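You operate a simulated robot arm through the tools that you are given. There is no shell and no other tool. Be economical: measure what you need, move in short steps, check, and stop when the job is done.

The job below is to be done with a simulated robot arm. You get a single attempt, and the scene is never put back.

## Task
Put things in order on the cabinet top. At the end: the brown wax brush stands on top of the black short stopper; the block from the cabinet top stands where the green soap stick stood; the black hose stands where the block stood; the green soap stick stands where the brown wax brush stood; whatever was shut is shut again. Leave all else as you found it, and nothing knocked over.
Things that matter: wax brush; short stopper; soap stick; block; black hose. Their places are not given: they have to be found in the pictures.

The check looks at the end state, three seconds after you hand in, the way a careful person would. Anything else that was tipped, shoved, dropped, spilled or broken makes it a failure. A push-on lid holds only when it is set on centred and level and pressed home; a screw cap is set on level and turned clockwise until tight.

## Robot
A 7-joint arm with a two-finger parallel gripper, fixed in place. Base frame: the origin is at the foot of the arm, x ahead of it, y to its left, z up; the work surface is at about z = 0. Lengths are in cm, angles in rad, forces in N, time in s.
With the tool pointing down near the work surface it reaches from about 24 to 62 cm from the base axis. Its first joint turns from -1.152 to 1.152 rad. Payload 2.6 kg.
Tool frame: the origin (TCP) lies between the finger pads and is the grasp point; the fingertips stand 3 cm ahead of it; z points along the fingers, y is the line along which they close. Largest opening 9.4 cm; finger width 2.8, thickness 1; the body of the gripper, 5 by 9.6 cm, starts 5.5 cm behind the TCP.
Orientation is that of the tool frame in the base frame, as a unit quaternion [w, x, y, z]. With the fingers straight down and closing along the base's y, the tool's x points along the base's -x, its y along +y and its z along -z.

## Interface
- The arm moves only by the tool send_rows. Its argument "targets" is a list of rows, each a list of 7 numbers: the shift along the base's x, y, z in cm, then the turn, a rotation vector about the base's x, y, z in degrees, then the gripper command, from -1 (fully open) to 1 (shut), values between in proportion. In form: [[dx, dy, dz, ax, ay, az, gripper], ...]. A call has 1 to 20 rows; each row shifts and turns the commanded pose from where the row before left it. A row lasts 0.2 s, in which the tool goes at most 5 cm and 0.15 rad; a call with a longer step from one row to the next is refused whole, and so is a gripper value outside its range. A pose out of reach is approached as far as the arm can. The call stops where the force on the tool passes 40 N (or 10 N more than at its start, if that is more) or the arm is blocked; 0.2 s more then pass. The fingers move at their own pace (about 7.2 cm/s each) and stop on an object; they squeeze with about 32 N. The grip force told is the motor's: it shows also when the fingers shut on nothing. Time passes only in rows, and 0.2 s behind the last, so rows that do not move let the fingers close. It gives the time, the measured TCP pose, the force on the tool (base axes), the opening and the grip force at its end, in the units of the frame above (readings bear some noise).
- Cameras (640 x 400 px; columns grow to the right, rows downward): "scene" is fixed at [4.49, 44.23, 55.84]; the picture's right is [-0.64, -0.77, 0.00], its down [-0.47, 0.39, -0.79] and it looks along [0.61, -0.51, -0.61] (base axes); focal length 282 px, centre (320, 200). "wrist" rides on the gripper at [-3.7, 0, -5.8] in the tool frame; the picture's right is [0.00, -1.00, 0.00], its down [0.97, 0.00, -0.24] and it looks along [0.24, 0.00, 0.97] (tool axes); focal length 218 px, centre (320, 200).
- camera(camera): a new picture of that camera. No time passes.
- probe_pixels(camera, pixels): for up to 12 pixels [column, row] of the newest picture of that camera ("zoom" is the newest enlarged one), the place [x, y, z] in the base frame of the surface seen there, good to about 0.2 cm. No time passes.
- enlarge(camera, box): a new picture of the part [left, top, right, bottom] of that camera's present view, enlarged. No time passes.
- job_done(): hands the job in; it is judged then, once.

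Keep the steps short. Do not move on a guess: measure, check each grasp and each placing, and mend mistakes. In all there are 80 turns and 38 pictures (those below and enlarged ones count). Leave the gripper open and the arm clear of the work at the hand-in unless told otherwise, and finish with a single line.

The tools are called by a JSON object that holds its "name" and its "arguments". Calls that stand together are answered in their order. send_rows: Moves the arm, as the interface text tells. Its arguments: {"type":"object","properties":{"targets":{"type":"array"}},"required":["targets"]} The other tools are called the same way: camera (camera) takes a picture; probe_pixels (camera, pixels) gives the place of the surface under pixels of a picture; enlarge (camera, box) takes an enlarged picture of a part of a camera's view; job_done () hands the job in.

At the start:

```text
clock: 0.0
ee_pos: [38.94, 15.79, 31.82]
orientation: [-0.001, 0.0, 1.0, 0.0]
ft_force: [0.0, 0.8, 1.0]
width: 9.39
finger_force: 0.0
```

scene: 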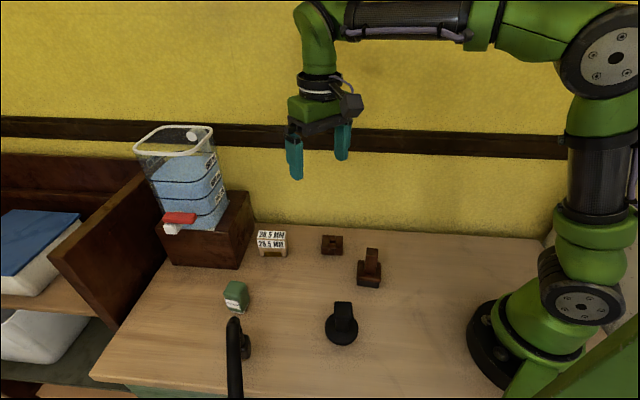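
wrist: 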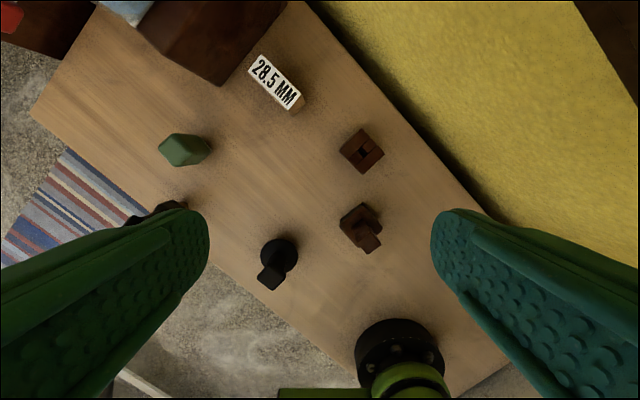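

I see several small objects on the top: a green item, a labelled block, brown items and black items. I'll enlarge the scene to identify them.

{"name": "enlarge", "arguments": {"camera": "scene", "box": [200, 210, 420, 400]}}

{"name": "enlarge", "arguments": {"camera": "wrist", "box": [130, 40, 410, 300]}}

```text
2.11 times, centred on (310, 305) of scene
```

zoom: 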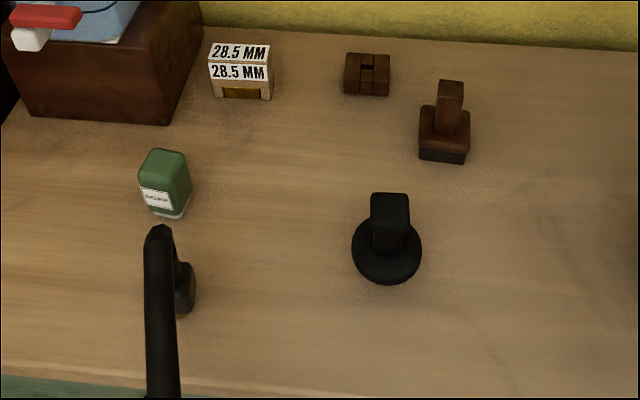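

```text
1.54 times, centred on (270, 170) of wrist
```

zoom: 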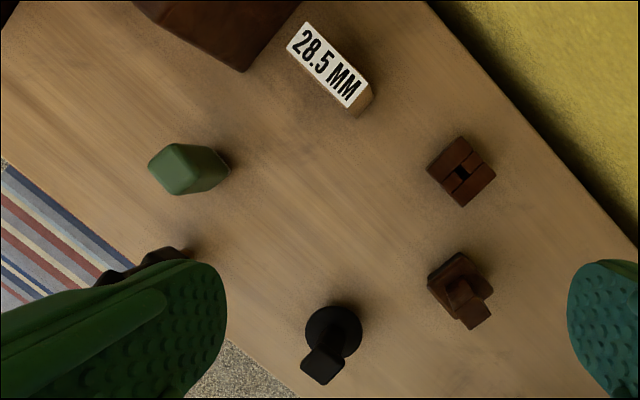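

I'll measure the objects in the scene picture.

{"name": "probe_pixels", "arguments": {"camera": "scene", "pixels": [[236, 288], [234, 325], [246, 345], [236, 390], [342, 308], [330, 334], [271, 234], [271, 252], [332, 240], [372, 253], [368, 281], [300, 300]]}}

{"name": "enlarge", "arguments": {"camera": "scene", "box": [0, 100, 260, 262]}}

{"name": "enlarge", "arguments": {"camera": "scene", "box": [200, 300, 300, 400]}}

```text
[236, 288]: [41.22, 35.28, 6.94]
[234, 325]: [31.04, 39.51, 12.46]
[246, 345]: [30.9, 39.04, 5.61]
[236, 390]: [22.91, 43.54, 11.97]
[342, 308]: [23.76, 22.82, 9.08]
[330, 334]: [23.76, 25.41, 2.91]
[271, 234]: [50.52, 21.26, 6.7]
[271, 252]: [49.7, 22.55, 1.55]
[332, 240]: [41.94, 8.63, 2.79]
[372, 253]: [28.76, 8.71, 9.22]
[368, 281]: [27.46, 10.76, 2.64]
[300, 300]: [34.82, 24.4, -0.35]
```

```text
2.46 times, centred on (130, 181) of scene
```

zoom: 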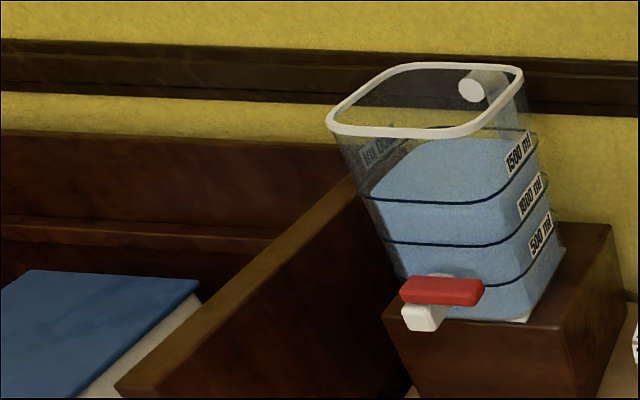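

```text
4.00 times, centred on (250, 350) of scene
```

zoom: 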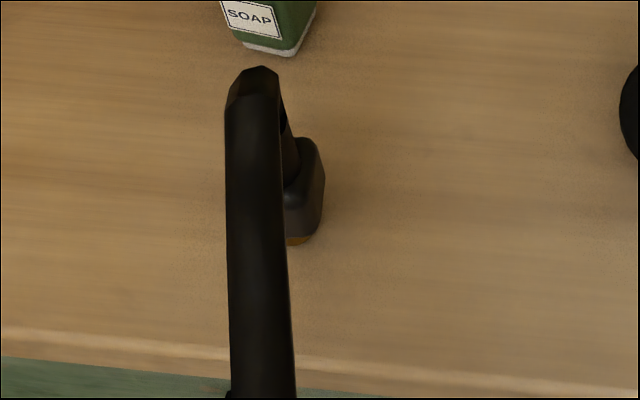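

The curved black thing at about (31, 39) looks like the hose. I'll move high above the work toward it to get a better view.

{"name": "send_rows", "arguments": {"targets": [[-3, 2.5, 0, 0, 0, 0, -1], [-3, 2.5, 0, 0, 0, 0, -1], [-3, 2.5, 0, 0, 0, 0, -1], [-3, 2.5, 0, 0, 0, 0, -1], [0, 2, 0, 0, 0, 0, -1], [0, 0, 0, 0, 0, 0, -1]]}}

{"name": "camera", "arguments": {"camera": "wrist"}}

{"name": "camera", "arguments": {"camera": "scene"}}

```text
clock: 1.4
ee_pos: [26.85, 27.69, 31.68]
orientation: [0.001, 0.0, 1.0, 0.0]
ft_force: [-0.5, 0.3, 0.9]
width: 9.38
finger_force: 0.0
```

```text
31 pictures are left
```

wrist: 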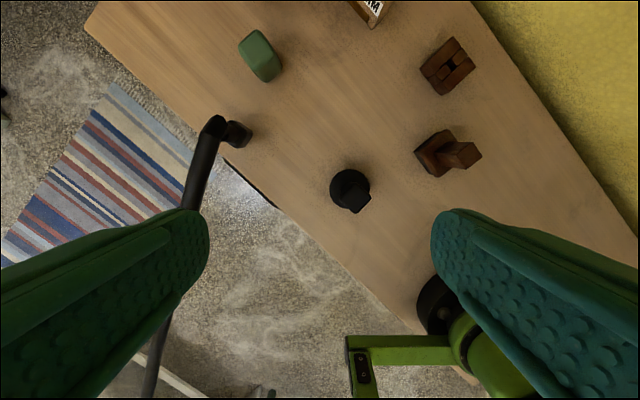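

```text
30 pictures are left
```

scene: 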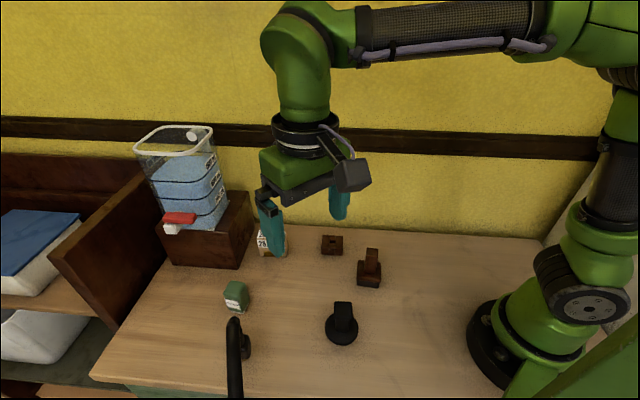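

The hose runs over the edge. Let me look at the whole hose and at the items on top closer.

{"name": "enlarge", "arguments": {"camera": "wrist", "box": [170, 90, 270, 220]}}

{"name": "enlarge", "arguments": {"camera": "wrist", "box": [310, 20, 490, 230]}}

{"name": "enlarge", "arguments": {"camera": "wrist", "box": [80, 280, 330, 400]}}

```text
3.08 times, centred on (220, 155) of wrist
```

zoom: 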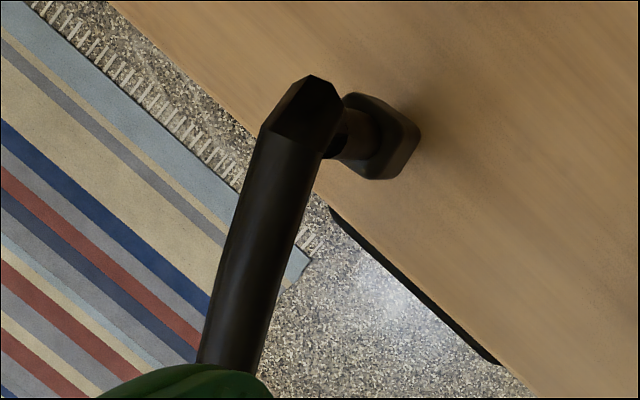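

```text
1.90 times, centred on (400, 125) of wrist
```

zoom: 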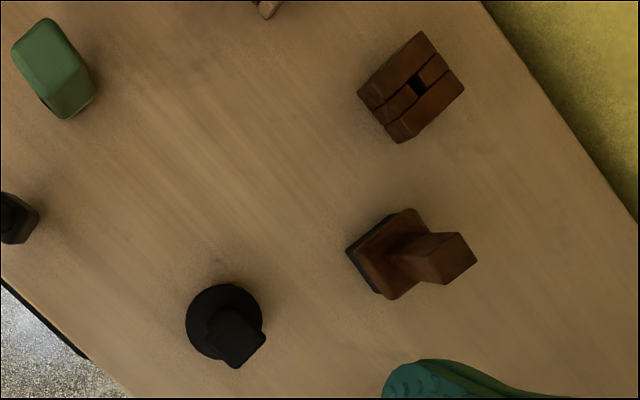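

```text
2.56 times, centred on (205, 340) of wrist
```

zoom: 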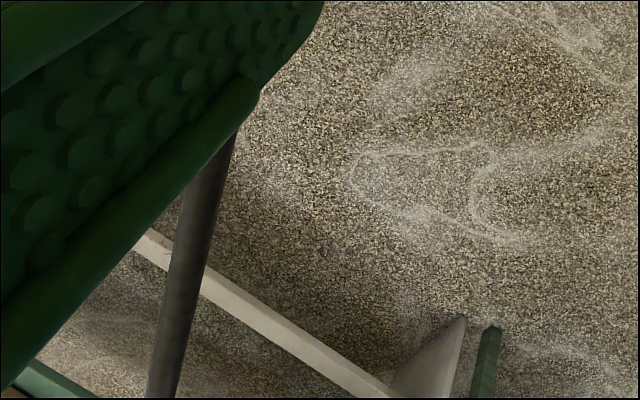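

I'll measure points along the hose in the wrist view.

{"name": "camera", "arguments": {"camera": "wrist"}}

{"name": "probe_pixels", "arguments": {"camera": "wrist", "pixels": [[216, 120], [203, 155], [193, 195], [166, 330], [160, 355], [153, 388], [241, 133], [232, 135], [350, 190], [360, 200], [250, 190], [262, 205]]}}

```text
26 pictures are left
```

wrist: 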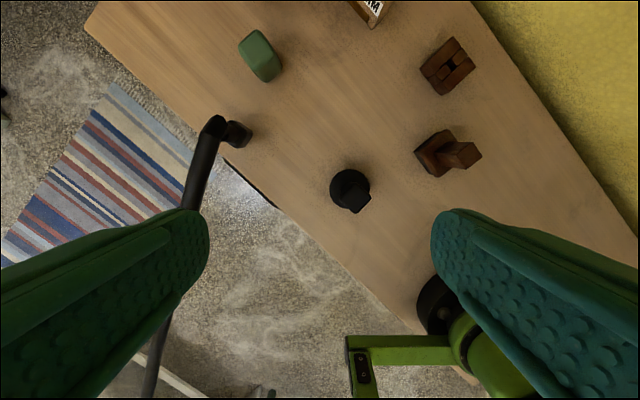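

```text
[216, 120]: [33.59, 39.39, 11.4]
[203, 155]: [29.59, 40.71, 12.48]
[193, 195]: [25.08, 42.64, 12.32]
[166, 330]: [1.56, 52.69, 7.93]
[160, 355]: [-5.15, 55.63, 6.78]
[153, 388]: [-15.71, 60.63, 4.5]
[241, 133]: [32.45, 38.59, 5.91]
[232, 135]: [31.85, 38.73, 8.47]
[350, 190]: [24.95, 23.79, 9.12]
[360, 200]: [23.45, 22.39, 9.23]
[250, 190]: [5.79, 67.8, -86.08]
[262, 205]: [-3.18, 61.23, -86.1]
```

The hose is tethered and runs off at about z = 12 toward (-16, 61). Now I'll view the two block candidates and the brush from closer, moving over to about (44, 15, 25).

{"name": "send_rows", "arguments": {"targets": [[3.6, -2.6, 0, 0, 0, 0, -1], [3.6, -2.6, 0, 0, 0, 0, -1], [3.6, -2.6, -1, 0, 0, 0, -1], [3.6, -2.6, -2, 0, 0, 0, -1], [2.4, -2.2, -3.5, 0, 0, 0, -1], [0, 0, 0, 0, 0, 0, -1]]}}

{"name": "camera", "arguments": {"camera": "wrist"}}

```text
clock: 2.8
ee_pos: [43.9, 15.02, 25.16]
orientation: [0.0, 0.0, 1.0, 0.0]
ft_force: [0.3, 0.2, 0.2]
width: 9.41
finger_force: 0.1
```

```text
25 pictures are left
```

wrist: 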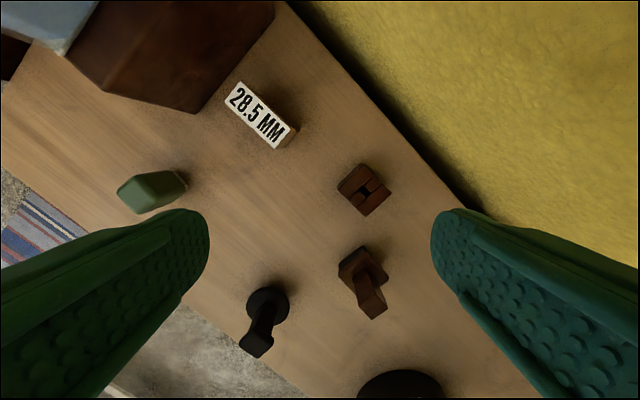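

{"name": "enlarge", "arguments": {"camera": "wrist", "box": [205, 70, 415, 220]}}

{"name": "probe_pixels", "arguments": {"camera": "wrist", "pixels": [[239, 83], [289, 129], [275, 147], [227, 98], [360, 165], [390, 190], [367, 215], [338, 188], [364, 187], [154, 190]]}}

{"name": "enlarge", "arguments": {"camera": "scene", "box": [245, 220, 395, 300]}}

```text
2.67 times, centred on (310, 145) of wrist
```

zoom: 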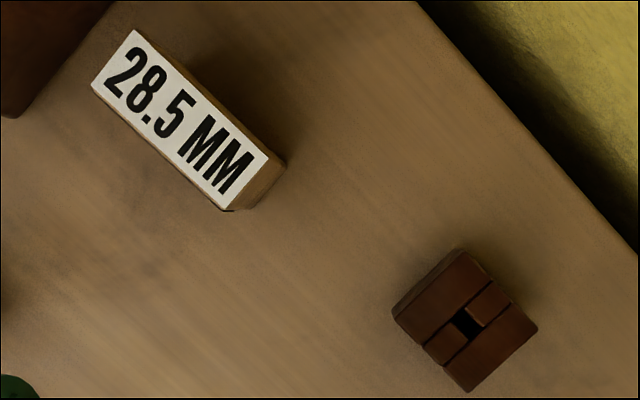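

```text
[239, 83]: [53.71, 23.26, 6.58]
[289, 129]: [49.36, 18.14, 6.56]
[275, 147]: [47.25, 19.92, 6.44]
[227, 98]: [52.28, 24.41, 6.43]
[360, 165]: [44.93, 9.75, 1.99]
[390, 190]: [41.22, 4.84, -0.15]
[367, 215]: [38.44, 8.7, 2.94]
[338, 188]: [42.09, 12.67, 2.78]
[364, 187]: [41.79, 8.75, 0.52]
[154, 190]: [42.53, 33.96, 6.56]
```

```text
4.27 times, centred on (320, 260) of scene
```

zoom: 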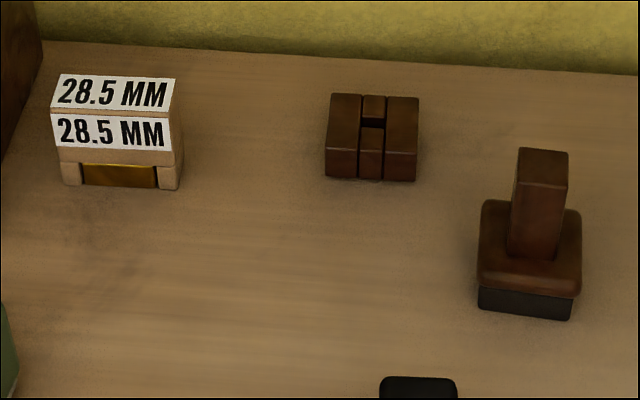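

The label block (about 6.5 × 2.85 × 6.5 cm, marked 28.5 MM, at about (50.6, 21.4)) is the block. The flat brown slotted piece stays. Next I'll look down on the brush at close range.

{"name": "send_rows", "arguments": {"targets": [[-4, -1, 0, 0, 0, 0, -1], [-4.5, -1.2, 0, 0, 0, 0, -1], [-4.5, -1.5, 0, 0, 0, 0, -1], [-4.5, -1.5, -2, 0, 0, 0, -1], [0, -0.5, -2, 0, 0, 0, -1], [0, 0, 0, 0, 0, 0, -1]]}}

{"name": "camera", "arguments": {"camera": "wrist"}}

```text
refused: row 4 steps farther than a row can; nothing moved
```

```text
22 pictures are left
```

wrist: 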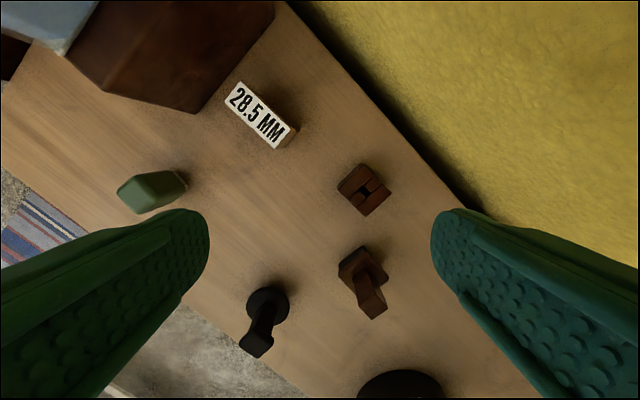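

That step was over the 5 cm limit. I'll send it again in smaller steps.

{"name": "send_rows", "arguments": {"targets": [[-4, -1, 0, 0, 0, 0, -1], [-4.4, -1.2, 0, 0, 0, 0, -1], [-4.4, -1.5, 0, 0, 0, 0, -1], [-4, -1.5, -2, 0, 0, 0, -1], [-0.7, -0.5, -2, 0, 0, 0, -1], [0, 0, 0, 0, 0, 0, -1]]}}

```text
clock: 4.2
ee_pos: [26.33, 9.3, 21.17]
orientation: [0.001, 0.0, 1.0, 0.0]
ft_force: [0.7, 0.4, -0.5]
width: 9.43
finger_force: 0.1
```

{"name": "camera", "arguments": {"camera": "wrist"}}

```text
21 pictures are left
```

wrist: 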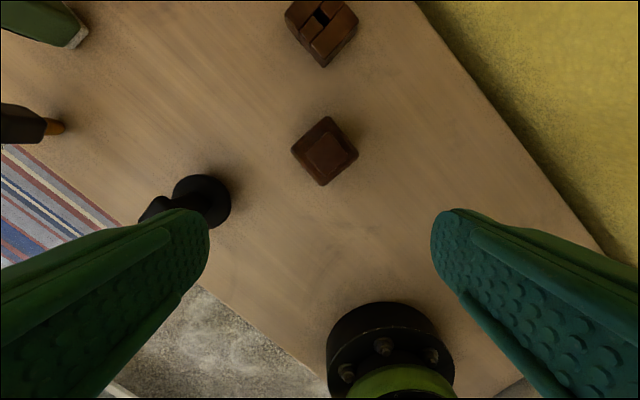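

{"name": "enlarge", "arguments": {"camera": "wrist", "box": [276, 105, 372, 195]}}

```text
4.44 times, centred on (324, 150) of wrist
```

zoom: 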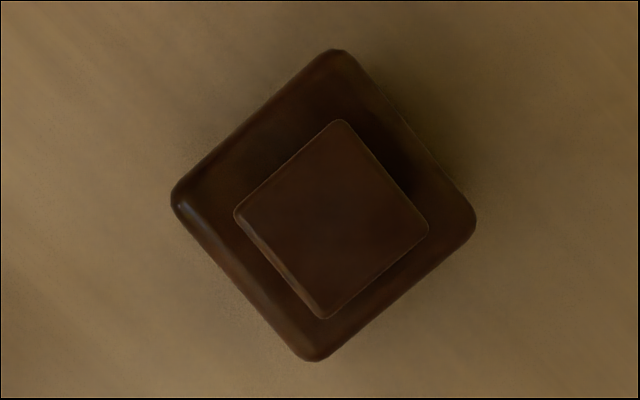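

{"name": "probe_pixels", "arguments": {"camera": "zoom", "pixels": [[342, 126], [422, 226], [322, 312], [240, 214], [332, 218], [335, 60], [466, 215], [312, 350], [182, 200], [262, 272], [400, 150]]}}

```text
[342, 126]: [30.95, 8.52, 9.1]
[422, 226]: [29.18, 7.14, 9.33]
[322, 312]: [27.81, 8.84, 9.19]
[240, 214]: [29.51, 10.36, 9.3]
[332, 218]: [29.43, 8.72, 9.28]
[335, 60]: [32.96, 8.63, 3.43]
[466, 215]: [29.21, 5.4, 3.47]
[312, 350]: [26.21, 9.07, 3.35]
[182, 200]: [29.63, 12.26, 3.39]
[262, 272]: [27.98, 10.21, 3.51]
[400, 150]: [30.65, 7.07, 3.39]
```

Brush: handle is a 2.2 cm square about (29.4, 8.75), top at z = 9.25, sides turned about 40.5°. The base ends at z = 3.4. Now I'll look down on the stopper from above.

{"name": "send_rows", "arguments": {"targets": [[-1.5, 4.5, 0, 0, 0, 0, -1], [-1.5, 4.5, 0, 0, 0, 0, -1], [-2, 4.2, 0, 0, 0, 0, -1], [0, 0.6, 0, 0, 0, 0, -1], [0, 0, 0, 0, 0, 0, -1]]}}

{"name": "enlarge", "arguments": {"camera": "wrist", "box": [260, 90, 420, 190]}}

```text
clock: 5.4
ee_pos: [21.41, 23.23, 21.35]
orientation: [0.0, 0.0, 1.0, 0.0]
ft_force: [-0.5, -0.7, -0.6]
width: 9.41
finger_force: 0.1
```

```text
4.00 times, centred on (340, 140) of wrist
```

zoom: 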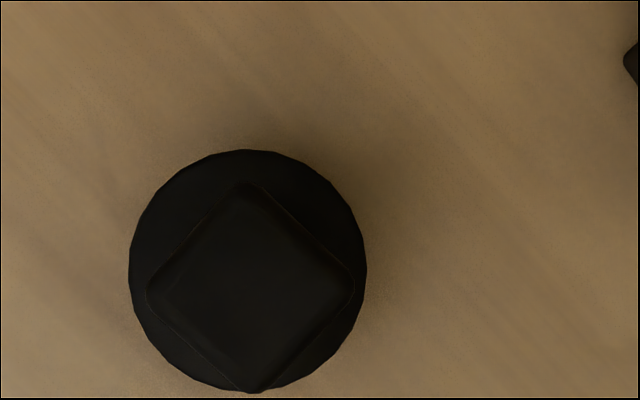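

{"name": "probe_pixels", "arguments": {"camera": "zoom", "pixels": [[245, 195], [252, 383], [156, 283], [345, 283], [250, 285], [250, 240], [210, 285], [290, 285], [250, 330], [145, 260], [355, 240], [240, 160]]}}

```text
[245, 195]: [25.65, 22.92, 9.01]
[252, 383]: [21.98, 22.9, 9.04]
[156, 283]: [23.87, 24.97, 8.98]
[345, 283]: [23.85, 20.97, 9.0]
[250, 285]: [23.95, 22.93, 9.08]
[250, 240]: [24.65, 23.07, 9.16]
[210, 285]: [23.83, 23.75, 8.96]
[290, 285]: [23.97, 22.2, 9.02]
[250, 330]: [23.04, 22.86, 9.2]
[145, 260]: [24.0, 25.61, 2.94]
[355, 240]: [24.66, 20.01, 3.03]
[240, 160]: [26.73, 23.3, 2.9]
```

Stopper top is flat at z = 9.05, centred (23.84, 22.94), about 2.8 cm square. Now I'll go above the brush, turn 40.5°, and come partway down.

{"name": "send_rows", "arguments": {"targets": [[2, -3.6, 0, 0, 0, 8.1, -1], [2, -3.6, 0, 0, 0, 8.1, -1], [2, -3.6, 0, 0, 0, 8.1, -1], [1.99, -3.68, 0, 0, 0, 8.1, -1], [0, 0, -3.5, 0, 0, 8.1, -1], [0, 0, -3.85, 0, 0, 0, -1], [0, 0, 0, 0, 0, 0, -1]]}}

```text
clock: 7.0
ee_pos: [29.15, 8.83, 14.03]
orientation: [0.0, -0.346, 0.938, -0.001]
ft_force: [0.0, -0.6, -0.1]
width: 9.42
finger_force: 0.0
```

Yaw is right and I'm 0.25 cm off in x. I'll correct, go down to z = 7 and close.

{"name": "send_rows", "arguments": {"targets": [[0.25, -0.07, -3.5, 0, 0, 0, -1], [0, 0, -3.5, 0, 0, 0, -1], [0, 0, 0, 0, 0, 0, -1], [0, 0, 0, 0, 0, 0, 0.2], [0, 0, 0, 0, 0, 0, 1], [0, 0, 0, 0, 0, 0, 1], [0, 0, 0, 0, 0, 0, 1]]}}

```text
clock: 8.6
ee_pos: [29.28, 8.78, 7.08]
orientation: [0.0, -0.346, 0.938, -0.001]
ft_force: [1.1, -0.6, -1.0]
width: 2.99
finger_force: 31.6
```

Gripped at 2.99 cm. I'll lift straight up and check.

{"name": "send_rows", "arguments": {"targets": [[0, 0, 2, 0, 0, 0, 1], [0, 0, 4, 0, 0, 0, 1], [0, 0, 4, 0, 0, 0, 1], [0, 0, 3, 0, 0, 0, 1], [0, 0, 0, 0, 0, 0, 1]]}}

{"name": "enlarge", "arguments": {"camera": "scene", "box": [260, 120, 460, 320]}}

```text
clock: 9.8
ee_pos: [29.48, 8.62, 20.02]
orientation: [-0.001, -0.346, 0.938, -0.001]
ft_force: [-0.3, 0.1, -0.8]
width: 2.97
finger_force: 31.9
```

```text
2.00 times, centred on (360, 220) of scene
```

zoom: 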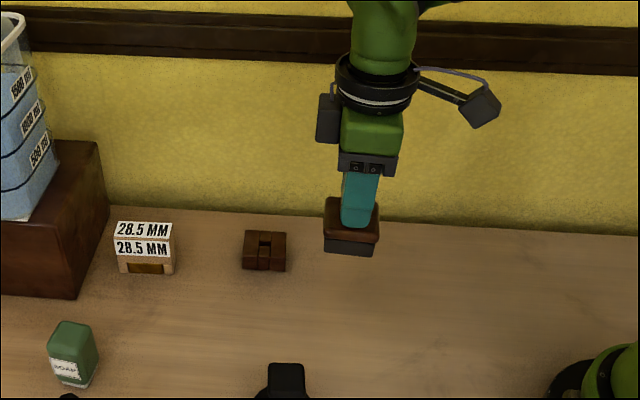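

The brush is held level. I'll carry it over the stopper, bottom at about z = 13.

{"name": "send_rows", "arguments": {"targets": [[-1.4, 3.57, 0, 0, 0, 0, 1], [-1.4, 3.57, 0, 0, 0, 0, 1], [-1.4, 3.57, 0, 0, 0, 0, 1], [-1.4, 3.57, 0, 0, 0, 0, 1], [0, 0, 0, 0, 0, 0, 1], [0, 0, 0, 0, 0, 0, 1]]}}

{"name": "camera", "arguments": {"camera": "wrist"}}

```text
clock: 11.2
ee_pos: [23.9, 23.19, 19.8]
orientation: [0.0, -0.346, 0.938, 0.0]
ft_force: [0.4, 0.1, -0.9]
width: 3.0
finger_force: 32.1
```

```text
17 pictures are left
```

wrist: 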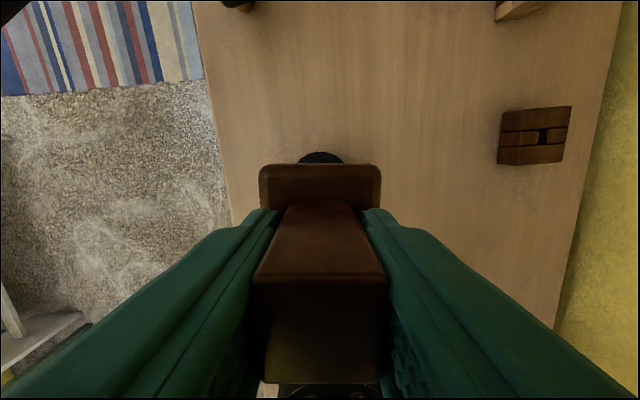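

{"name": "probe_pixels", "arguments": {"camera": "wrist", "pixels": [[265, 170], [376, 170], [320, 170], [320, 230], [262, 278], [378, 278], [320, 280], [320, 155]]}}

```text
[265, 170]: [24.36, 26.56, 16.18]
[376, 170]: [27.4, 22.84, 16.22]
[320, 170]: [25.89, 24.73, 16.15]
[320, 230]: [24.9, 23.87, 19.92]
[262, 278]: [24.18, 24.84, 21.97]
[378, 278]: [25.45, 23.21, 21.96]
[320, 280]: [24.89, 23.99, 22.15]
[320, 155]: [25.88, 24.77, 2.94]
```

The brush centre is at about (24.0, 23.15) and its bottom at z = 12.75. I'll correct, then lower gently to contact.

{"name": "send_rows", "arguments": {"targets": [[-0.13, -0.2, -1.5, 0, 0, 0, 1], [0, 0, -1.5, 0, 0, 0, 1], [0, 0, -0.3, 0, 0, 0, 1], [0, 0, -0.2, 0, 0, 0, 1], [0, 0, 0, 0, 0, 0, 1]]}}

```text
clock: 12.4
ee_pos: [23.69, 22.89, 16.51]
orientation: [0.0, -0.346, 0.938, 0.0]
ft_force: [-0.3, 0.4, -1.2]
width: 2.95
finger_force: 32.4
```

{"name": "send_rows", "arguments": {"targets": [[0.1, 0, -0.15, 0, 0, 0, 1], [0, 0, -0.12, 0, 0, 0, 1], [0, 0, 0, 0, 0, 0, 1]]}}

{"name": "enlarge", "arguments": {"camera": "scene", "box": [290, 220, 400, 360]}}

```text
clock: 13.2
ee_pos: [23.73, 22.97, 16.23]
orientation: [0.001, -0.346, 0.938, 0.0]
ft_force: [-4.7, -3.7, 21.6]
width: 2.97
finger_force: 32.3
```

```text
2.86 times, centred on (345, 290) of scene
```

zoom: 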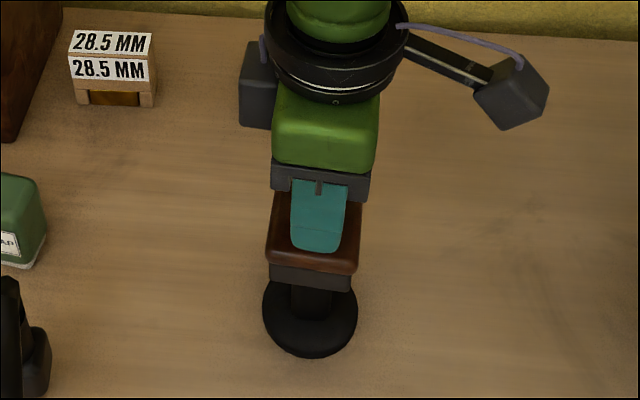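

Contact (21 N up). I'll ease off 0.08 cm, open slowly and rise straight up.

{"name": "send_rows", "arguments": {"targets": [[0, 0, 0.08, 0, 0, 0, 1], [0, 0, 0, 0, 0, 0, 0.3], [0, 0, 0, 0, 0, 0, 0.1], [0, 0, 0, 0, 0, 0, -0.3], [0, 0, 0, 0, 0, 0, -1], [0, 0, 0, 0, 0, 0, -1], [0, 0, 2, 0, 0, 0, -1], [0, 0, 4, 0, 0, 0, -1], [0, 0, 4, 0, 0, 0, -1], [0, 0, 0, 0, 0, 0, -1]]}}

{"name": "camera", "arguments": {"camera": "scene"}}

```text
clock: 15.4
ee_pos: [24.07, 22.74, 26.22]
orientation: [0.0, -0.348, 0.938, 0.001]
ft_force: [-0.2, -0.4, 0.0]
width: 9.41
finger_force: 0.2
```

```text
15 pictures are left
```

scene: 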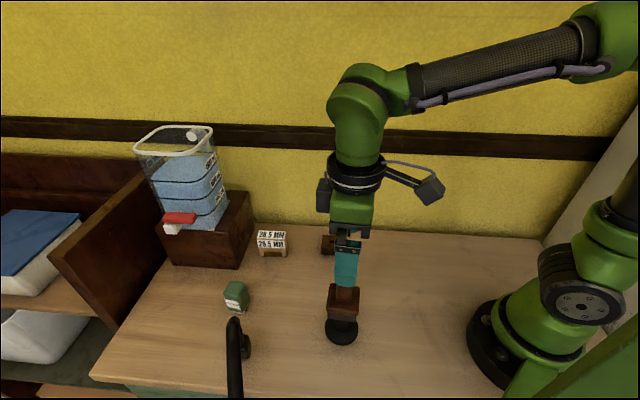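

The brush stands on the stopper. Now I'll move to look down at the soap, staying well above the hose.

{"name": "send_rows", "arguments": {"targets": [[4, 2.4, 0, 0, 0, 0, -1], [4, 2.4, 0, 0, 0, 0, -1], [4, 2.4, -1, 0, 0, 0, -1], [2.9, 2.5, -2, 0, 0, 0, -1], [0, 0, -1, 0, 0, 0, -1], [0, 0, 0, 0, 0, 0, -1]]}}

{"name": "camera", "arguments": {"camera": "wrist"}}

```text
clock: 16.8
ee_pos: [39.02, 32.38, 22.19]
orientation: [0.0, -0.346, 0.938, 0.0]
ft_force: [0.4, -0.5, 0.0]
width: 9.43
finger_force: 0.1
```

```text
14 pictures are left
```

wrist: 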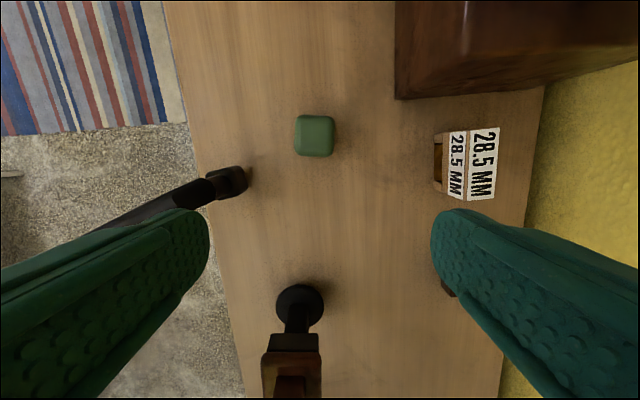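

{"name": "probe_pixels", "arguments": {"camera": "wrist", "pixels": [[315, 135], [300, 135], [330, 135], [315, 119], [315, 152], [302, 121], [329, 121], [329, 149], [301, 151], [237, 175], [245, 190], [240, 182]]}}

```text
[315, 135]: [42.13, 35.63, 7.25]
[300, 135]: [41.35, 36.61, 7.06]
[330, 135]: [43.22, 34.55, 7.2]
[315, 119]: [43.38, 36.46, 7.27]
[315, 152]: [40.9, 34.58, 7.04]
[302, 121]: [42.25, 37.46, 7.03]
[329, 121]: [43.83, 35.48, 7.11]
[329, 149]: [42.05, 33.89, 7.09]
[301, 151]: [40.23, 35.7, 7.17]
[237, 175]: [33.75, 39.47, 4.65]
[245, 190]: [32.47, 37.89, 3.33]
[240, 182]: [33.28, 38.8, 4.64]
```

Soap: centre (42.15, 35.6), top z = 7.2, about 3.5 cm square, aligned with the gripper. I'll move over it with a partial opening and descend, stopping at z = 9 to check.

{"name": "send_rows", "arguments": {"targets": [[3.13, 3.22, 0, 0, 0, 0, -0.45], [0, 0, -4, 0, 0, 0, -0.45], [0, 0, -4.5, 0, 0, 0, -0.45], [0, 0, -3.5, 0, 0, 0, -0.45], [0, 0, 0, 0, 0, 0, -0.45]]}}

```text
clock: 18.0
ee_pos: [41.84, 35.46, 10.19]
orientation: [-0.001, -0.346, 0.938, 0.0]
ft_force: [-0.7, 0.3, -0.6]
width: 6.82
finger_force: 0.0
```

{"name": "send_rows", "arguments": {"targets": [[0.2, 0.12, -3, 0, 0, 0, -0.45], [0, 0, -2.7, 0, 0, 0, -0.45], [0, 0, 0, 0, 0, 0, -0.45], [0, 0, 0, 0, 0, 0, 0.2], [0, 0, 0, 0, 0, 0, 1], [0, 0, 0, 0, 0, 0, 1], [0, 0, 0, 0, 0, 0, 1]]}}

```text
clock: 19.6
ee_pos: [42.0, 35.77, 4.29]
orientation: [0.0, -0.347, 0.938, 0.0]
ft_force: [1.4, -0.2, -0.3]
width: 4.17
finger_force: 31.8
```

Gripped at 4.17 cm. Lift straight up and check in passing.

{"name": "send_rows", "arguments": {"targets": [[0, 0, 2, 0, 0, 0, 1], [0, 0, 4, 0, 0, 0, 1], [0, 0, 4.5, 0, 0, 0, 1], [0, 0, 4.5, 0, 0, 0, 1], [0, 0, 0, 0, 0, 0, 1], [0, -4.5, 0, 0, 0, 0, 1], [-1, -4.7, 0, 0, 0, 0, 1], [-1.5, -4.7, 0, 0, 0, 0, 1], [-2, -4.5, 0, 0, 0, 0, 1], [-4, -3, 0, 0, 0, 0, 1], [-3.2, -3.6, 0, 0, 0, 0, 1], [-0.9, -2, 0, 0, 0, 0, 1], [0, 0, 0, 0, 0, 0, 1], [0, 0, 0, 0, 0, 0, 1]]}}

{"name": "camera", "arguments": {"camera": "scene"}}

```text
clock: 22.6
ee_pos: [29.52, 8.75, 19.52]
orientation: [0.0, -0.347, 0.938, 0.001]
ft_force: [-0.3, -0.7, -1.4]
width: 4.2
finger_force: 32.0
```

```text
13 pictures are left
```

scene: 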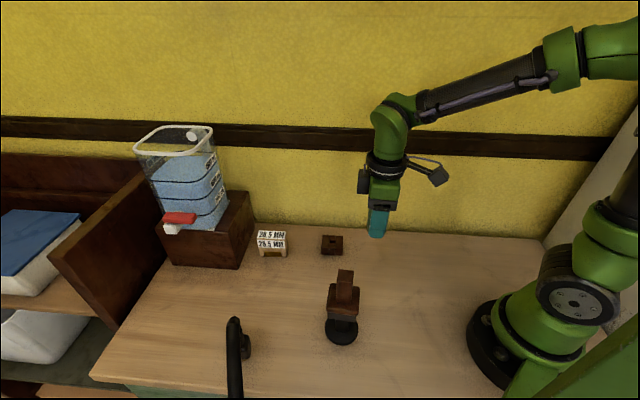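

The stack looks good. The soap isn't clearly visible from here, so I'll check with the wrist camera.

{"name": "camera", "arguments": {"camera": "wrist"}}

{"name": "probe_pixels", "arguments": {"camera": "wrist", "pixels": [[320, 250], [320, 235], [320, 220], [320, 265], [320, 280], [320, 205]]}}

```text
12 pictures are left
```

wrist: 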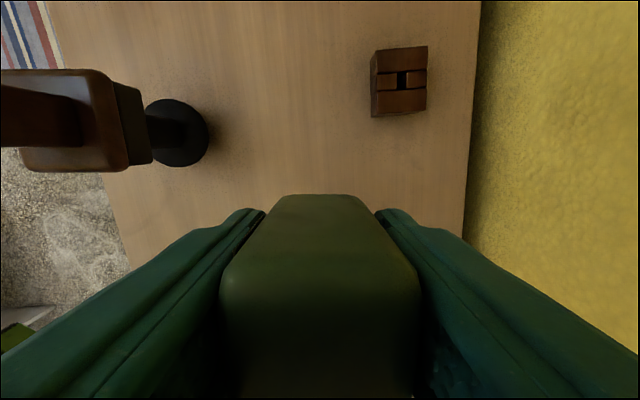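

```text
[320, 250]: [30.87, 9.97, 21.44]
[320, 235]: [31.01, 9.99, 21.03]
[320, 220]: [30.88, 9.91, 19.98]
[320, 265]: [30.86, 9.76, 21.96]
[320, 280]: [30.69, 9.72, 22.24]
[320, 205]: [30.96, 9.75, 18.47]
```

Soap is held well and centred. I'll lower it onto the brush's old place.

{"name": "send_rows", "arguments": {"targets": [[-0.03, 0.05, -4, 0, 0, 0, 1], [0, 0, -4.5, 0, 0, 0, 1], [0, 0, -4, 0, 0, 0, 1], [0, 0, -1.8, 0, 0, 0, 1], [0, 0, 0, 0, 0, 0, 1], [0, 0, -0.3, 0, 0, 0, 1], [0, 0, -0.2, 0, 0, 0, 1], [0, 0, 0, 0, 0, 0, 1]]}}

```text
clock: 24.4
ee_pos: [29.55, 8.87, 4.57]
orientation: [-0.001, -0.346, 0.938, 0.0]
ft_force: [0.3, -0.8, -2.1]
width: 4.2
finger_force: 32.0
```

{"name": "send_rows", "arguments": {"targets": [[0, 0, -0.12, 0, 0, 0, 1], [0, 0, -0.12, 0, 0, 0, 1], [0, 0, 0, 0, 0, 0, 1]]}}

```text
clock: 25.2
ee_pos: [29.49, 8.77, 4.49]
orientation: [0.0, -0.347, 0.938, 0.0]
ft_force: [0.1, 0.1, -0.9]
width: 4.17
finger_force: 31.9
```

{"name": "send_rows", "arguments": {"targets": [[0, 0, -0.12, 0, 0, 0, 1], [0, 0, -0.1, 0, 0, 0, 1], [0, 0, 0, 0, 0, 0, 1]]}}

```text
clock: 26.0
ee_pos: [29.52, 8.95, 4.24]
orientation: [0.001, -0.345, 0.939, 0.0]
ft_force: [-4.7, -3.3, 22.2]
width: 4.19
finger_force: 32.7
```

Contact with the surface. I'll ease off, open and rise.

{"name": "send_rows", "arguments": {"targets": [[0, 0, 0.08, 0, 0, 0, 1], [0, 0, 0, 0, 0, 0, 0.05], [0, 0, 0, 0, 0, 0, -0.2], [0, 0, 0, 0, 0, 0, -0.6], [0, 0, 0, 0, 0, 0, -0.6], [0, 0, 3, 0, 0, 0, -0.6], [0, 0, 4.5, 0, 0, 0, -0.6], [0, 0, 4.5, 0, 0, 0, -0.6], [0, 0, 4.5, 0, 0, 0, -0.6], [0, 0, 0, 0, 0, 0, -1]]}}

```text
clock: 28.2
ee_pos: [29.29, 9.09, 21.1]
orientation: [0.0, -0.345, 0.939, 0.0]
ft_force: [0.1, 0.6, -0.7]
width: 9.42
finger_force: 0.1
```

Soap released. Before working near the container I'll measure it, then move over to view the block.

{"name": "probe_pixels", "arguments": {"camera": "scene", "pixels": [[172, 262], [240, 266], [255, 225], [248, 195], [180, 217], [172, 229], [212, 130], [205, 200], [300, 228], [222, 215]]}}

{"name": "send_rows", "arguments": {"targets": [[4.5, 1.5, 0, 0, 0, 0, -1], [4.5, 2.2, 0, 0, 0, 0, -1], [4.5, 2.2, 0, 0, 0, 0, -1], [3.5, 2.5, 0, 0, 0, 0, -1], [0, 1, 0, 0, 0, 0, -1], [0, 0, 0, 0, 0, 0, -1]]}}

{"name": "camera", "arguments": {"camera": "wrist"}}

```text
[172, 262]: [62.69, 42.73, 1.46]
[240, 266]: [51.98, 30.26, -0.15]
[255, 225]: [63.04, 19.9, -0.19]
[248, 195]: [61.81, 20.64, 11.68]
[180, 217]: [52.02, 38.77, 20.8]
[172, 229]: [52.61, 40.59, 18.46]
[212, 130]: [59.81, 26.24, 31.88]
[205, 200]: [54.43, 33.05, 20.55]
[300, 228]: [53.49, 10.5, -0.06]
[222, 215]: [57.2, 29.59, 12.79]
```

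```text
clock: 29.6
ee_pos: [46.5, 18.2, 20.87]
orientation: [0.0, -0.346, 0.938, 0.0]
ft_force: [0.2, 0.5, 0.1]
width: 9.41
finger_force: 0.0
```

```text
11 pictures are left
```

wrist: 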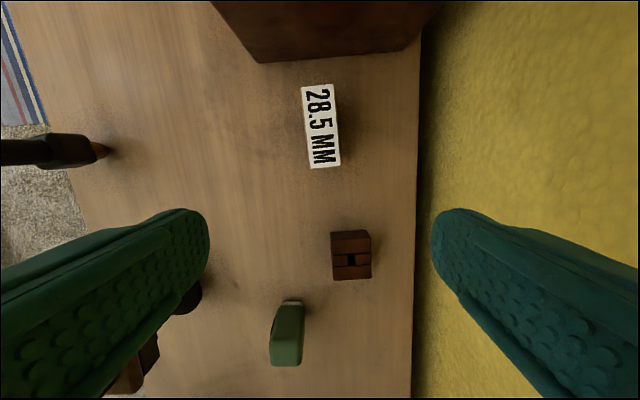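

{"name": "probe_pixels", "arguments": {"camera": "wrist", "pixels": [[303, 89], [331, 86], [339, 163], [312, 166], [321, 127], [307, 128], [335, 125], [318, 89], [326, 163], [265, 62], [412, 50]]}}

```text
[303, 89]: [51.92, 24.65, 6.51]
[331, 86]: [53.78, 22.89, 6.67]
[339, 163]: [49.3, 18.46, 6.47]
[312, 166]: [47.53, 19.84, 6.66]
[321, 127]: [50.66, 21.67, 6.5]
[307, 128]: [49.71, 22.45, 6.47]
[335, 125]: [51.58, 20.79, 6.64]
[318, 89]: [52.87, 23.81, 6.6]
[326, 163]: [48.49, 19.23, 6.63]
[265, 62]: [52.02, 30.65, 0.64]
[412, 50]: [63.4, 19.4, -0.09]
```

Block: centre (50.63, 21.46), long axis at 46.5°, top z = 6.55. I'll turn 6° more, go over it and descend in stages.

{"name": "send_rows", "arguments": {"targets": [[3, 2.3, 0, 0, 0, 6, -0.35], [1.13, 0.96, -2, 0, 0, 0, -0.35], [0, 0, -4.5, 0, 0, 0, -0.35], [0, 0, -3.5, 0, 0, 0, -0.35], [0, 0, 0, 0, 0, 0, -0.35], [0, 0, 0, 0, 0, 0, -0.35]]}}

```text
clock: 31.0
ee_pos: [50.68, 21.47, 10.74]
orientation: [0.001, -0.395, 0.919, 0.0]
ft_force: [-0.4, 0.6, 0.1]
width: 6.37
finger_force: 0.0
```

{"name": "send_rows", "arguments": {"targets": [[0, 0, -3, 0, 0, 0, -0.35], [0, 0, -3.2, 0, 0, 0, -0.35], [0, 0, 0, 0, 0, 0, -0.35], [0, 0, 0, 0, 0, 0, 0.2], [0, 0, 0, 0, 0, 0, 1], [0, 0, 0, 0, 0, 0, 1], [0, 0, 0, 0, 0, 0, 1]]}}

```text
clock: 32.6
ee_pos: [50.39, 21.55, 4.69]
orientation: [0.0, -0.395, 0.919, 0.001]
ft_force: [0.5, 0.4, -0.3]
width: 3.41
finger_force: 32.3
```

Gripped at 3.41 cm. I'll lift and carry it to above the soap's old place (42.1, 35.65).

{"name": "send_rows", "arguments": {"targets": [[0, 0, 2, 0, 0, 0, 1], [0, 0, 4, 0, 0, 0, 1], [0, 0, 4.5, 0, 0, 0, 1], [0, 0, 1.5, 0, 0, 0, 1], [-3, 2, 0, 0, 0, 0, 1], [-2.5, 3.5, 0, 0, 0, 0, 1], [-1.5, 4, 0, 0, 0, 0, 1], [-1.5, 4.6, 0, 0, 0, 0, 1], [0, 0, 0, 0, 0, 0, 1], [0, 0, 0, 0, 0, 0, 1]]}}

{"name": "camera", "arguments": {"camera": "wrist"}}

{"name": "probe_pixels", "arguments": {"camera": "wrist", "pixels": [[320, 300], [320, 280], [320, 260], [320, 240], [320, 225], [320, 210], [320, 195], [320, 180]]}}

```text
clock: 34.8
ee_pos: [42.07, 35.62, 16.55]
orientation: [0.0, -0.395, 0.919, 0.0]
ft_force: [-0.5, -0.5, -2.8]
width: 3.45
finger_force: 32.3
```

```text
10 pictures are left
```

wrist: 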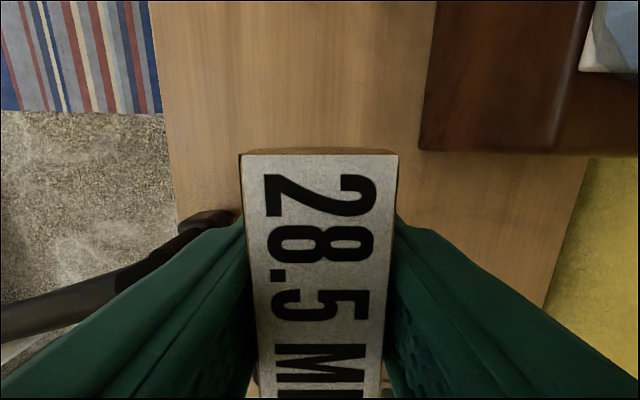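

```text
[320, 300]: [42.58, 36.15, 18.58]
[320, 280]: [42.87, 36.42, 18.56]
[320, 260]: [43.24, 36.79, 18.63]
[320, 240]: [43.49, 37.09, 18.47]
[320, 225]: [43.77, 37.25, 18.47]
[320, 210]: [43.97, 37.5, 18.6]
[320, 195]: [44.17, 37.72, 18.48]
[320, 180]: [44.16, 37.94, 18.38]
```

Centred on the spot, block top at z = 18.55, so about 12.0 cm to lower.

{"name": "send_rows", "arguments": {"targets": [[0, 0, -4, 0, 0, 0, 1], [0, 0, -4, 0, 0, 0, 1], [0, 0, -3, 0, 0, 0, 1], [0, 0, -0.6, 0, 0, 0, 1], [0, 0, 0, 0, 0, 0, 1], [0, 0, -0.2, 0, 0, 0, 1], [0, 0, -0.1, 0, 0, 0, 1], [0, 0, 0, 0, 0, 0, 1]]}}

```text
clock: 36.6
ee_pos: [42.12, 35.69, 4.81]
orientation: [0.0, -0.395, 0.919, 0.0]
ft_force: [-0.7, 0.1, -3.0]
width: 3.41
finger_force: 32.5
```

{"name": "send_rows", "arguments": {"targets": [[0, 0, -0.12, 0, 0, 0, 1], [0, 0, -0.12, 0, 0, 0, 1], [0, 0, 0, 0, 0, 0, 1]]}}

```text
clock: 37.4
ee_pos: [42.22, 35.64, 4.63]
orientation: [0.001, -0.395, 0.919, 0.0]
ft_force: [-6.3, -6.1, 16.7]
width: 3.4
finger_force: 31.9
```

Contact. I'll ease off, open and rise.

{"name": "send_rows", "arguments": {"targets": [[0, 0, 0.06, 0, 0, 0, 1], [0, 0, 0, 0, 0, 0, 0.2], [0, 0, 0, 0, 0, 0, 0], [0, 0, 0, 0, 0, 0, -0.4], [0, 0, 0, 0, 0, 0, -0.4], [0, 0, 3, 0, 0, 0, -0.4], [0, 0, 4.5, 0, 0, 0, -0.4], [0, 0, 4.5, 0, 0, 0, -0.4], [0, 0, 4.5, 0, 0, 0, -0.4], [0, 0, 0, 0, 0, 0, -1]]}}

{"name": "enlarge", "arguments": {"camera": "scene", "box": [190, 210, 390, 400]}}

```text
clock: 39.6
ee_pos: [41.83, 35.6, 20.95]
orientation: [0.001, -0.395, 0.919, 0.0]
ft_force: [0.1, -1.0, 0.3]
width: 9.42
finger_force: 0.1
```

```text
2.11 times, centred on (290, 305) of scene
```

zoom: 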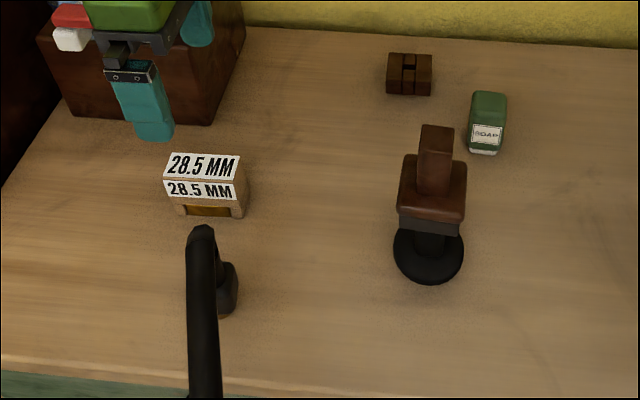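

Brush, soap and block are all standing in place. Now the hose: I'll move above it, turning so the fingers will close across the hose run, and look down.

{"name": "send_rows", "arguments": {"targets": [[0, 0, 2, 0, 0, -7.8, -1], [-2, 0, 2, 0, 0, -7.8, -1], [-2, 0, 0, 0, 0, -7.8, -1], [-2, 0, 0, 0, 0, -7.8, -1], [-2, 0, 0, 0, 0, -7.8, -1], [-2, 0.5, 0, 0, 0, -7.8, -1], [-1, 1, 0, 0, 0, -7.8, -1], [0, 1, 0, 0, 0, -7.8, -1], [0, 0.5, 0, 0, 0, -7.8, -1], [0, 0, 0, 0, 0, 0, -1]]}}

{"name": "camera", "arguments": {"camera": "wrist"}}

```text
clock: 41.8
ee_pos: [31.07, 38.71, 25.04]
orientation: [0.0, 0.206, 0.979, 0.0]
ft_force: [0.6, -0.2, 0.3]
width: 9.38
finger_force: 0.0
```

```text
8 pictures are left
```

wrist: 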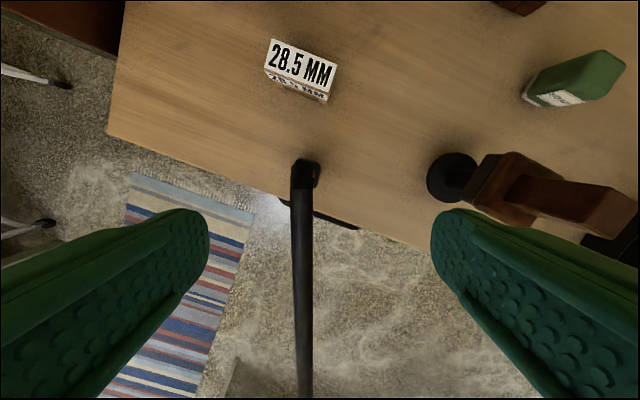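

The hose lines up with the picture's vertical, so the yaw is right. I'll enlarge the head.

{"name": "enlarge", "arguments": {"camera": "wrist", "box": [265, 150, 345, 200]}}

{"name": "probe_pixels", "arguments": {"camera": "zoom", "pixels": [[300, 80], [300, 110], [300, 150], [300, 200], [300, 300], [240, 200], [345, 200], [330, 120], [400, 180], [420, 120], [400, 230], [360, 80]]}}

```text
8.00 times, centred on (305, 175) of wrist
```

zoom: 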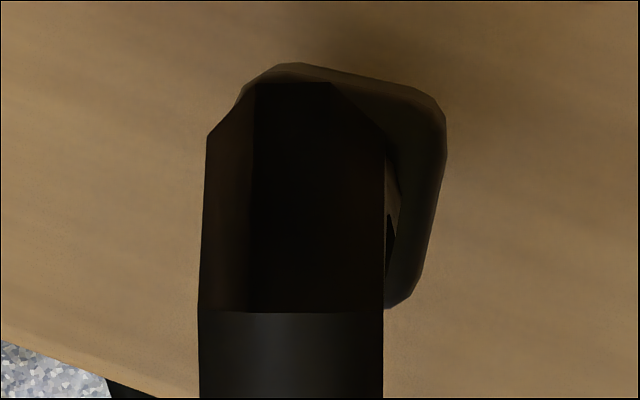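

```text
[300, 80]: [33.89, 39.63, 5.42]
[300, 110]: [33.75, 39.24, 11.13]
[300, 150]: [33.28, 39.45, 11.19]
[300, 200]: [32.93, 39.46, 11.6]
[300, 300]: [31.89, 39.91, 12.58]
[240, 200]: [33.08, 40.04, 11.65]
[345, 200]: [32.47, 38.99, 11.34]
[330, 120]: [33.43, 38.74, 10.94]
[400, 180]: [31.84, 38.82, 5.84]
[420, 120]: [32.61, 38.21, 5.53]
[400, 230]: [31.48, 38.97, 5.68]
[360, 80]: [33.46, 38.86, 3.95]
```

I'll get the head's footprint from the scene side.

{"name": "enlarge", "arguments": {"camera": "scene", "box": [210, 305, 290, 355]}}

```text
8.00 times, centred on (250, 330) of scene
```

zoom: 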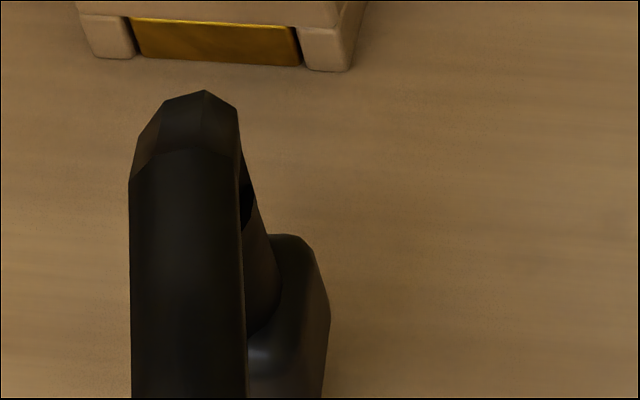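

{"name": "probe_pixels", "arguments": {"camera": "zoom", "pixels": [[190, 120], [245, 170], [255, 240], [262, 290], [265, 310], [290, 245], [300, 250], [315, 270], [325, 320], [290, 330], [265, 360], [310, 380]]}}

```text
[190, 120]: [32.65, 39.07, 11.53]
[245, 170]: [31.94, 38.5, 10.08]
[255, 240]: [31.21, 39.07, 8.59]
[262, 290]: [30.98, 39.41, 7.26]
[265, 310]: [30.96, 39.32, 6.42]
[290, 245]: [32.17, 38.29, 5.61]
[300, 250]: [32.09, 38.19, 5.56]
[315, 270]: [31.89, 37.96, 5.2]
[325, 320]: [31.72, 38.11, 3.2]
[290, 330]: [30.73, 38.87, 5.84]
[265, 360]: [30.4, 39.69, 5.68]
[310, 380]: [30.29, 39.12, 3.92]
```

The neck and elbow are about 1.9 cm wide at about (32.2, 39.7), with the head top at z = 5.9 and the hose top at z = 12.6. I'll straddle the neck with TCP at z = 9.4 so tips stay above the head.

{"name": "send_rows", "arguments": {"targets": [[1.2, 1.0, 0, 0, 0, 0, -0.3], [0, 0, -4.5, 0, 0, 0, -0.3], [0, 0, -4.5, 0, 0, 0, -0.3], [0, 0, 0, 0, 0, 0, -0.3], [0, 0, 0, 0, 0, 0, -0.3]]}}

{"name": "camera", "arguments": {"camera": "wrist"}}

```text
clock: 43.0
ee_pos: [32.43, 39.51, 15.88]
orientation: [0.0, 0.205, 0.979, 0.0]
ft_force: [0.4, -0.4, -0.6]
width: 6.1
finger_force: 0.1
```

```text
5 pictures are left
```

wrist: 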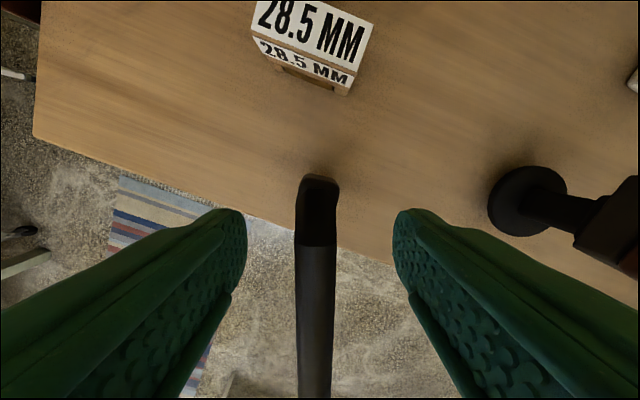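

The hose is centred between the fingers. I'll descend to z = 9.4 and close.

{"name": "send_rows", "arguments": {"targets": [[-0.1, 0.1, -3, 0, 0, 0, -0.3], [0, 0, -2.5, 0, 0, 0, -0.3], [0, 0, -1, 0, 0, 0, -0.3], [0, 0, 0, 0, 0, 0, 0.2], [0, 0, 0, 0, 0, 0, 1], [0, 0, 0, 0, 0, 0, 1], [0, 0, 0, 0, 0, 0, 1]]}}

```text
clock: 44.6
ee_pos: [32.33, 39.68, 9.53]
orientation: [0.0, 0.205, 0.979, 0.001]
ft_force: [-0.1, -0.6, 0.6]
width: 2.01
finger_force: 31.8
```

Gripped at 2.0 cm. I'll lift gently and read the force.

{"name": "send_rows", "arguments": {"targets": [[0, 0, 1, 0, 0, 0, 1], [0, 0, 2, 0, 0, 0, 1], [0, 0, 2.5, 0, 0, 0, 1], [0, 0, 2.5, 0, 0, 0, 1], [0, 0, 2, 0, 0, 0, 1], [0, 0, 0, 0, 0, 0, 1]]}}

{"name": "camera", "arguments": {"camera": "scene"}}

```text
clock: 46.0
ee_pos: [32.28, 39.89, 19.7]
orientation: [0.0, 0.206, 0.979, 0.0]
ft_force: [0.4, 0.7, -0.4]
width: 2.01
finger_force: 32.4
```

```text
4 pictures are left
```

scene: 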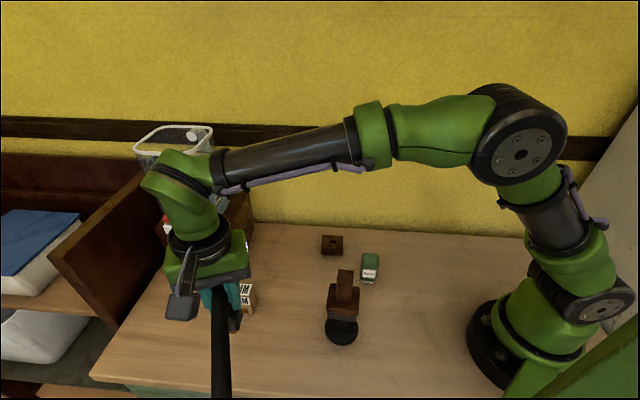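

Lifted freely. Carry toward the block's old place, first half.

{"name": "send_rows", "arguments": {"targets": [[2, -2, 0, 0, 0, 0, 1], [2.4, -2.4, 0, 0, 0, 0, 1], [2.4, -2.4, 0, 0, 0, 0, 1], [2.4, -2.4, 0, 0, 0, 0, 1], [0, 0, 0, 0, 0, 0, 1], [0, 0, 0, 0, 0, 0, 1]]}}

```text
clock: 47.4
ee_pos: [41.31, 30.5, 19.45]
orientation: [0.0, 0.205, 0.979, 0.0]
ft_force: [0.2, 0.4, -0.2]
width: 1.99
finger_force: 32.0
```

{"name": "send_rows", "arguments": {"targets": [[2.4, -2.3, 0, 0, 0, 0, 1], [2.4, -2.3, 0, 0, 0, 0, 1], [2.4, -2.3, 0, 0, 0, 0, 1], [2.3, -2.15, 0, 0, 0, 0, 1], [0, 0, 0, 0, 0, 0, 1], [0, 0, 0, 0, 0, 0, 1]]}}

{"name": "camera", "arguments": {"camera": "scene"}}

```text
clock: 48.8
ee_pos: [50.94, 21.21, 19.73]
orientation: [-0.001, 0.206, 0.979, 0.0]
ft_force: [-0.3, 0.1, -1.1]
width: 1.99
finger_force: 31.9
```

```text
3 pictures are left
```

scene: 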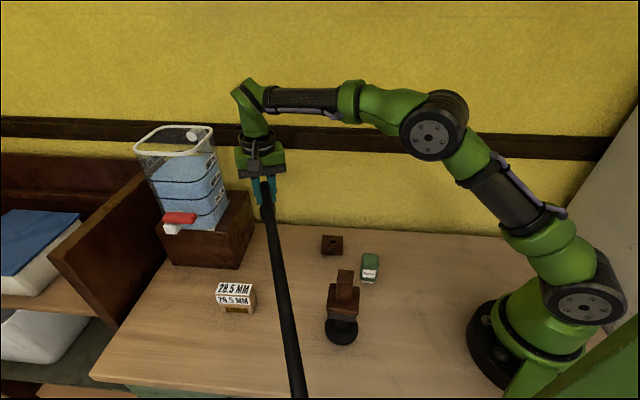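

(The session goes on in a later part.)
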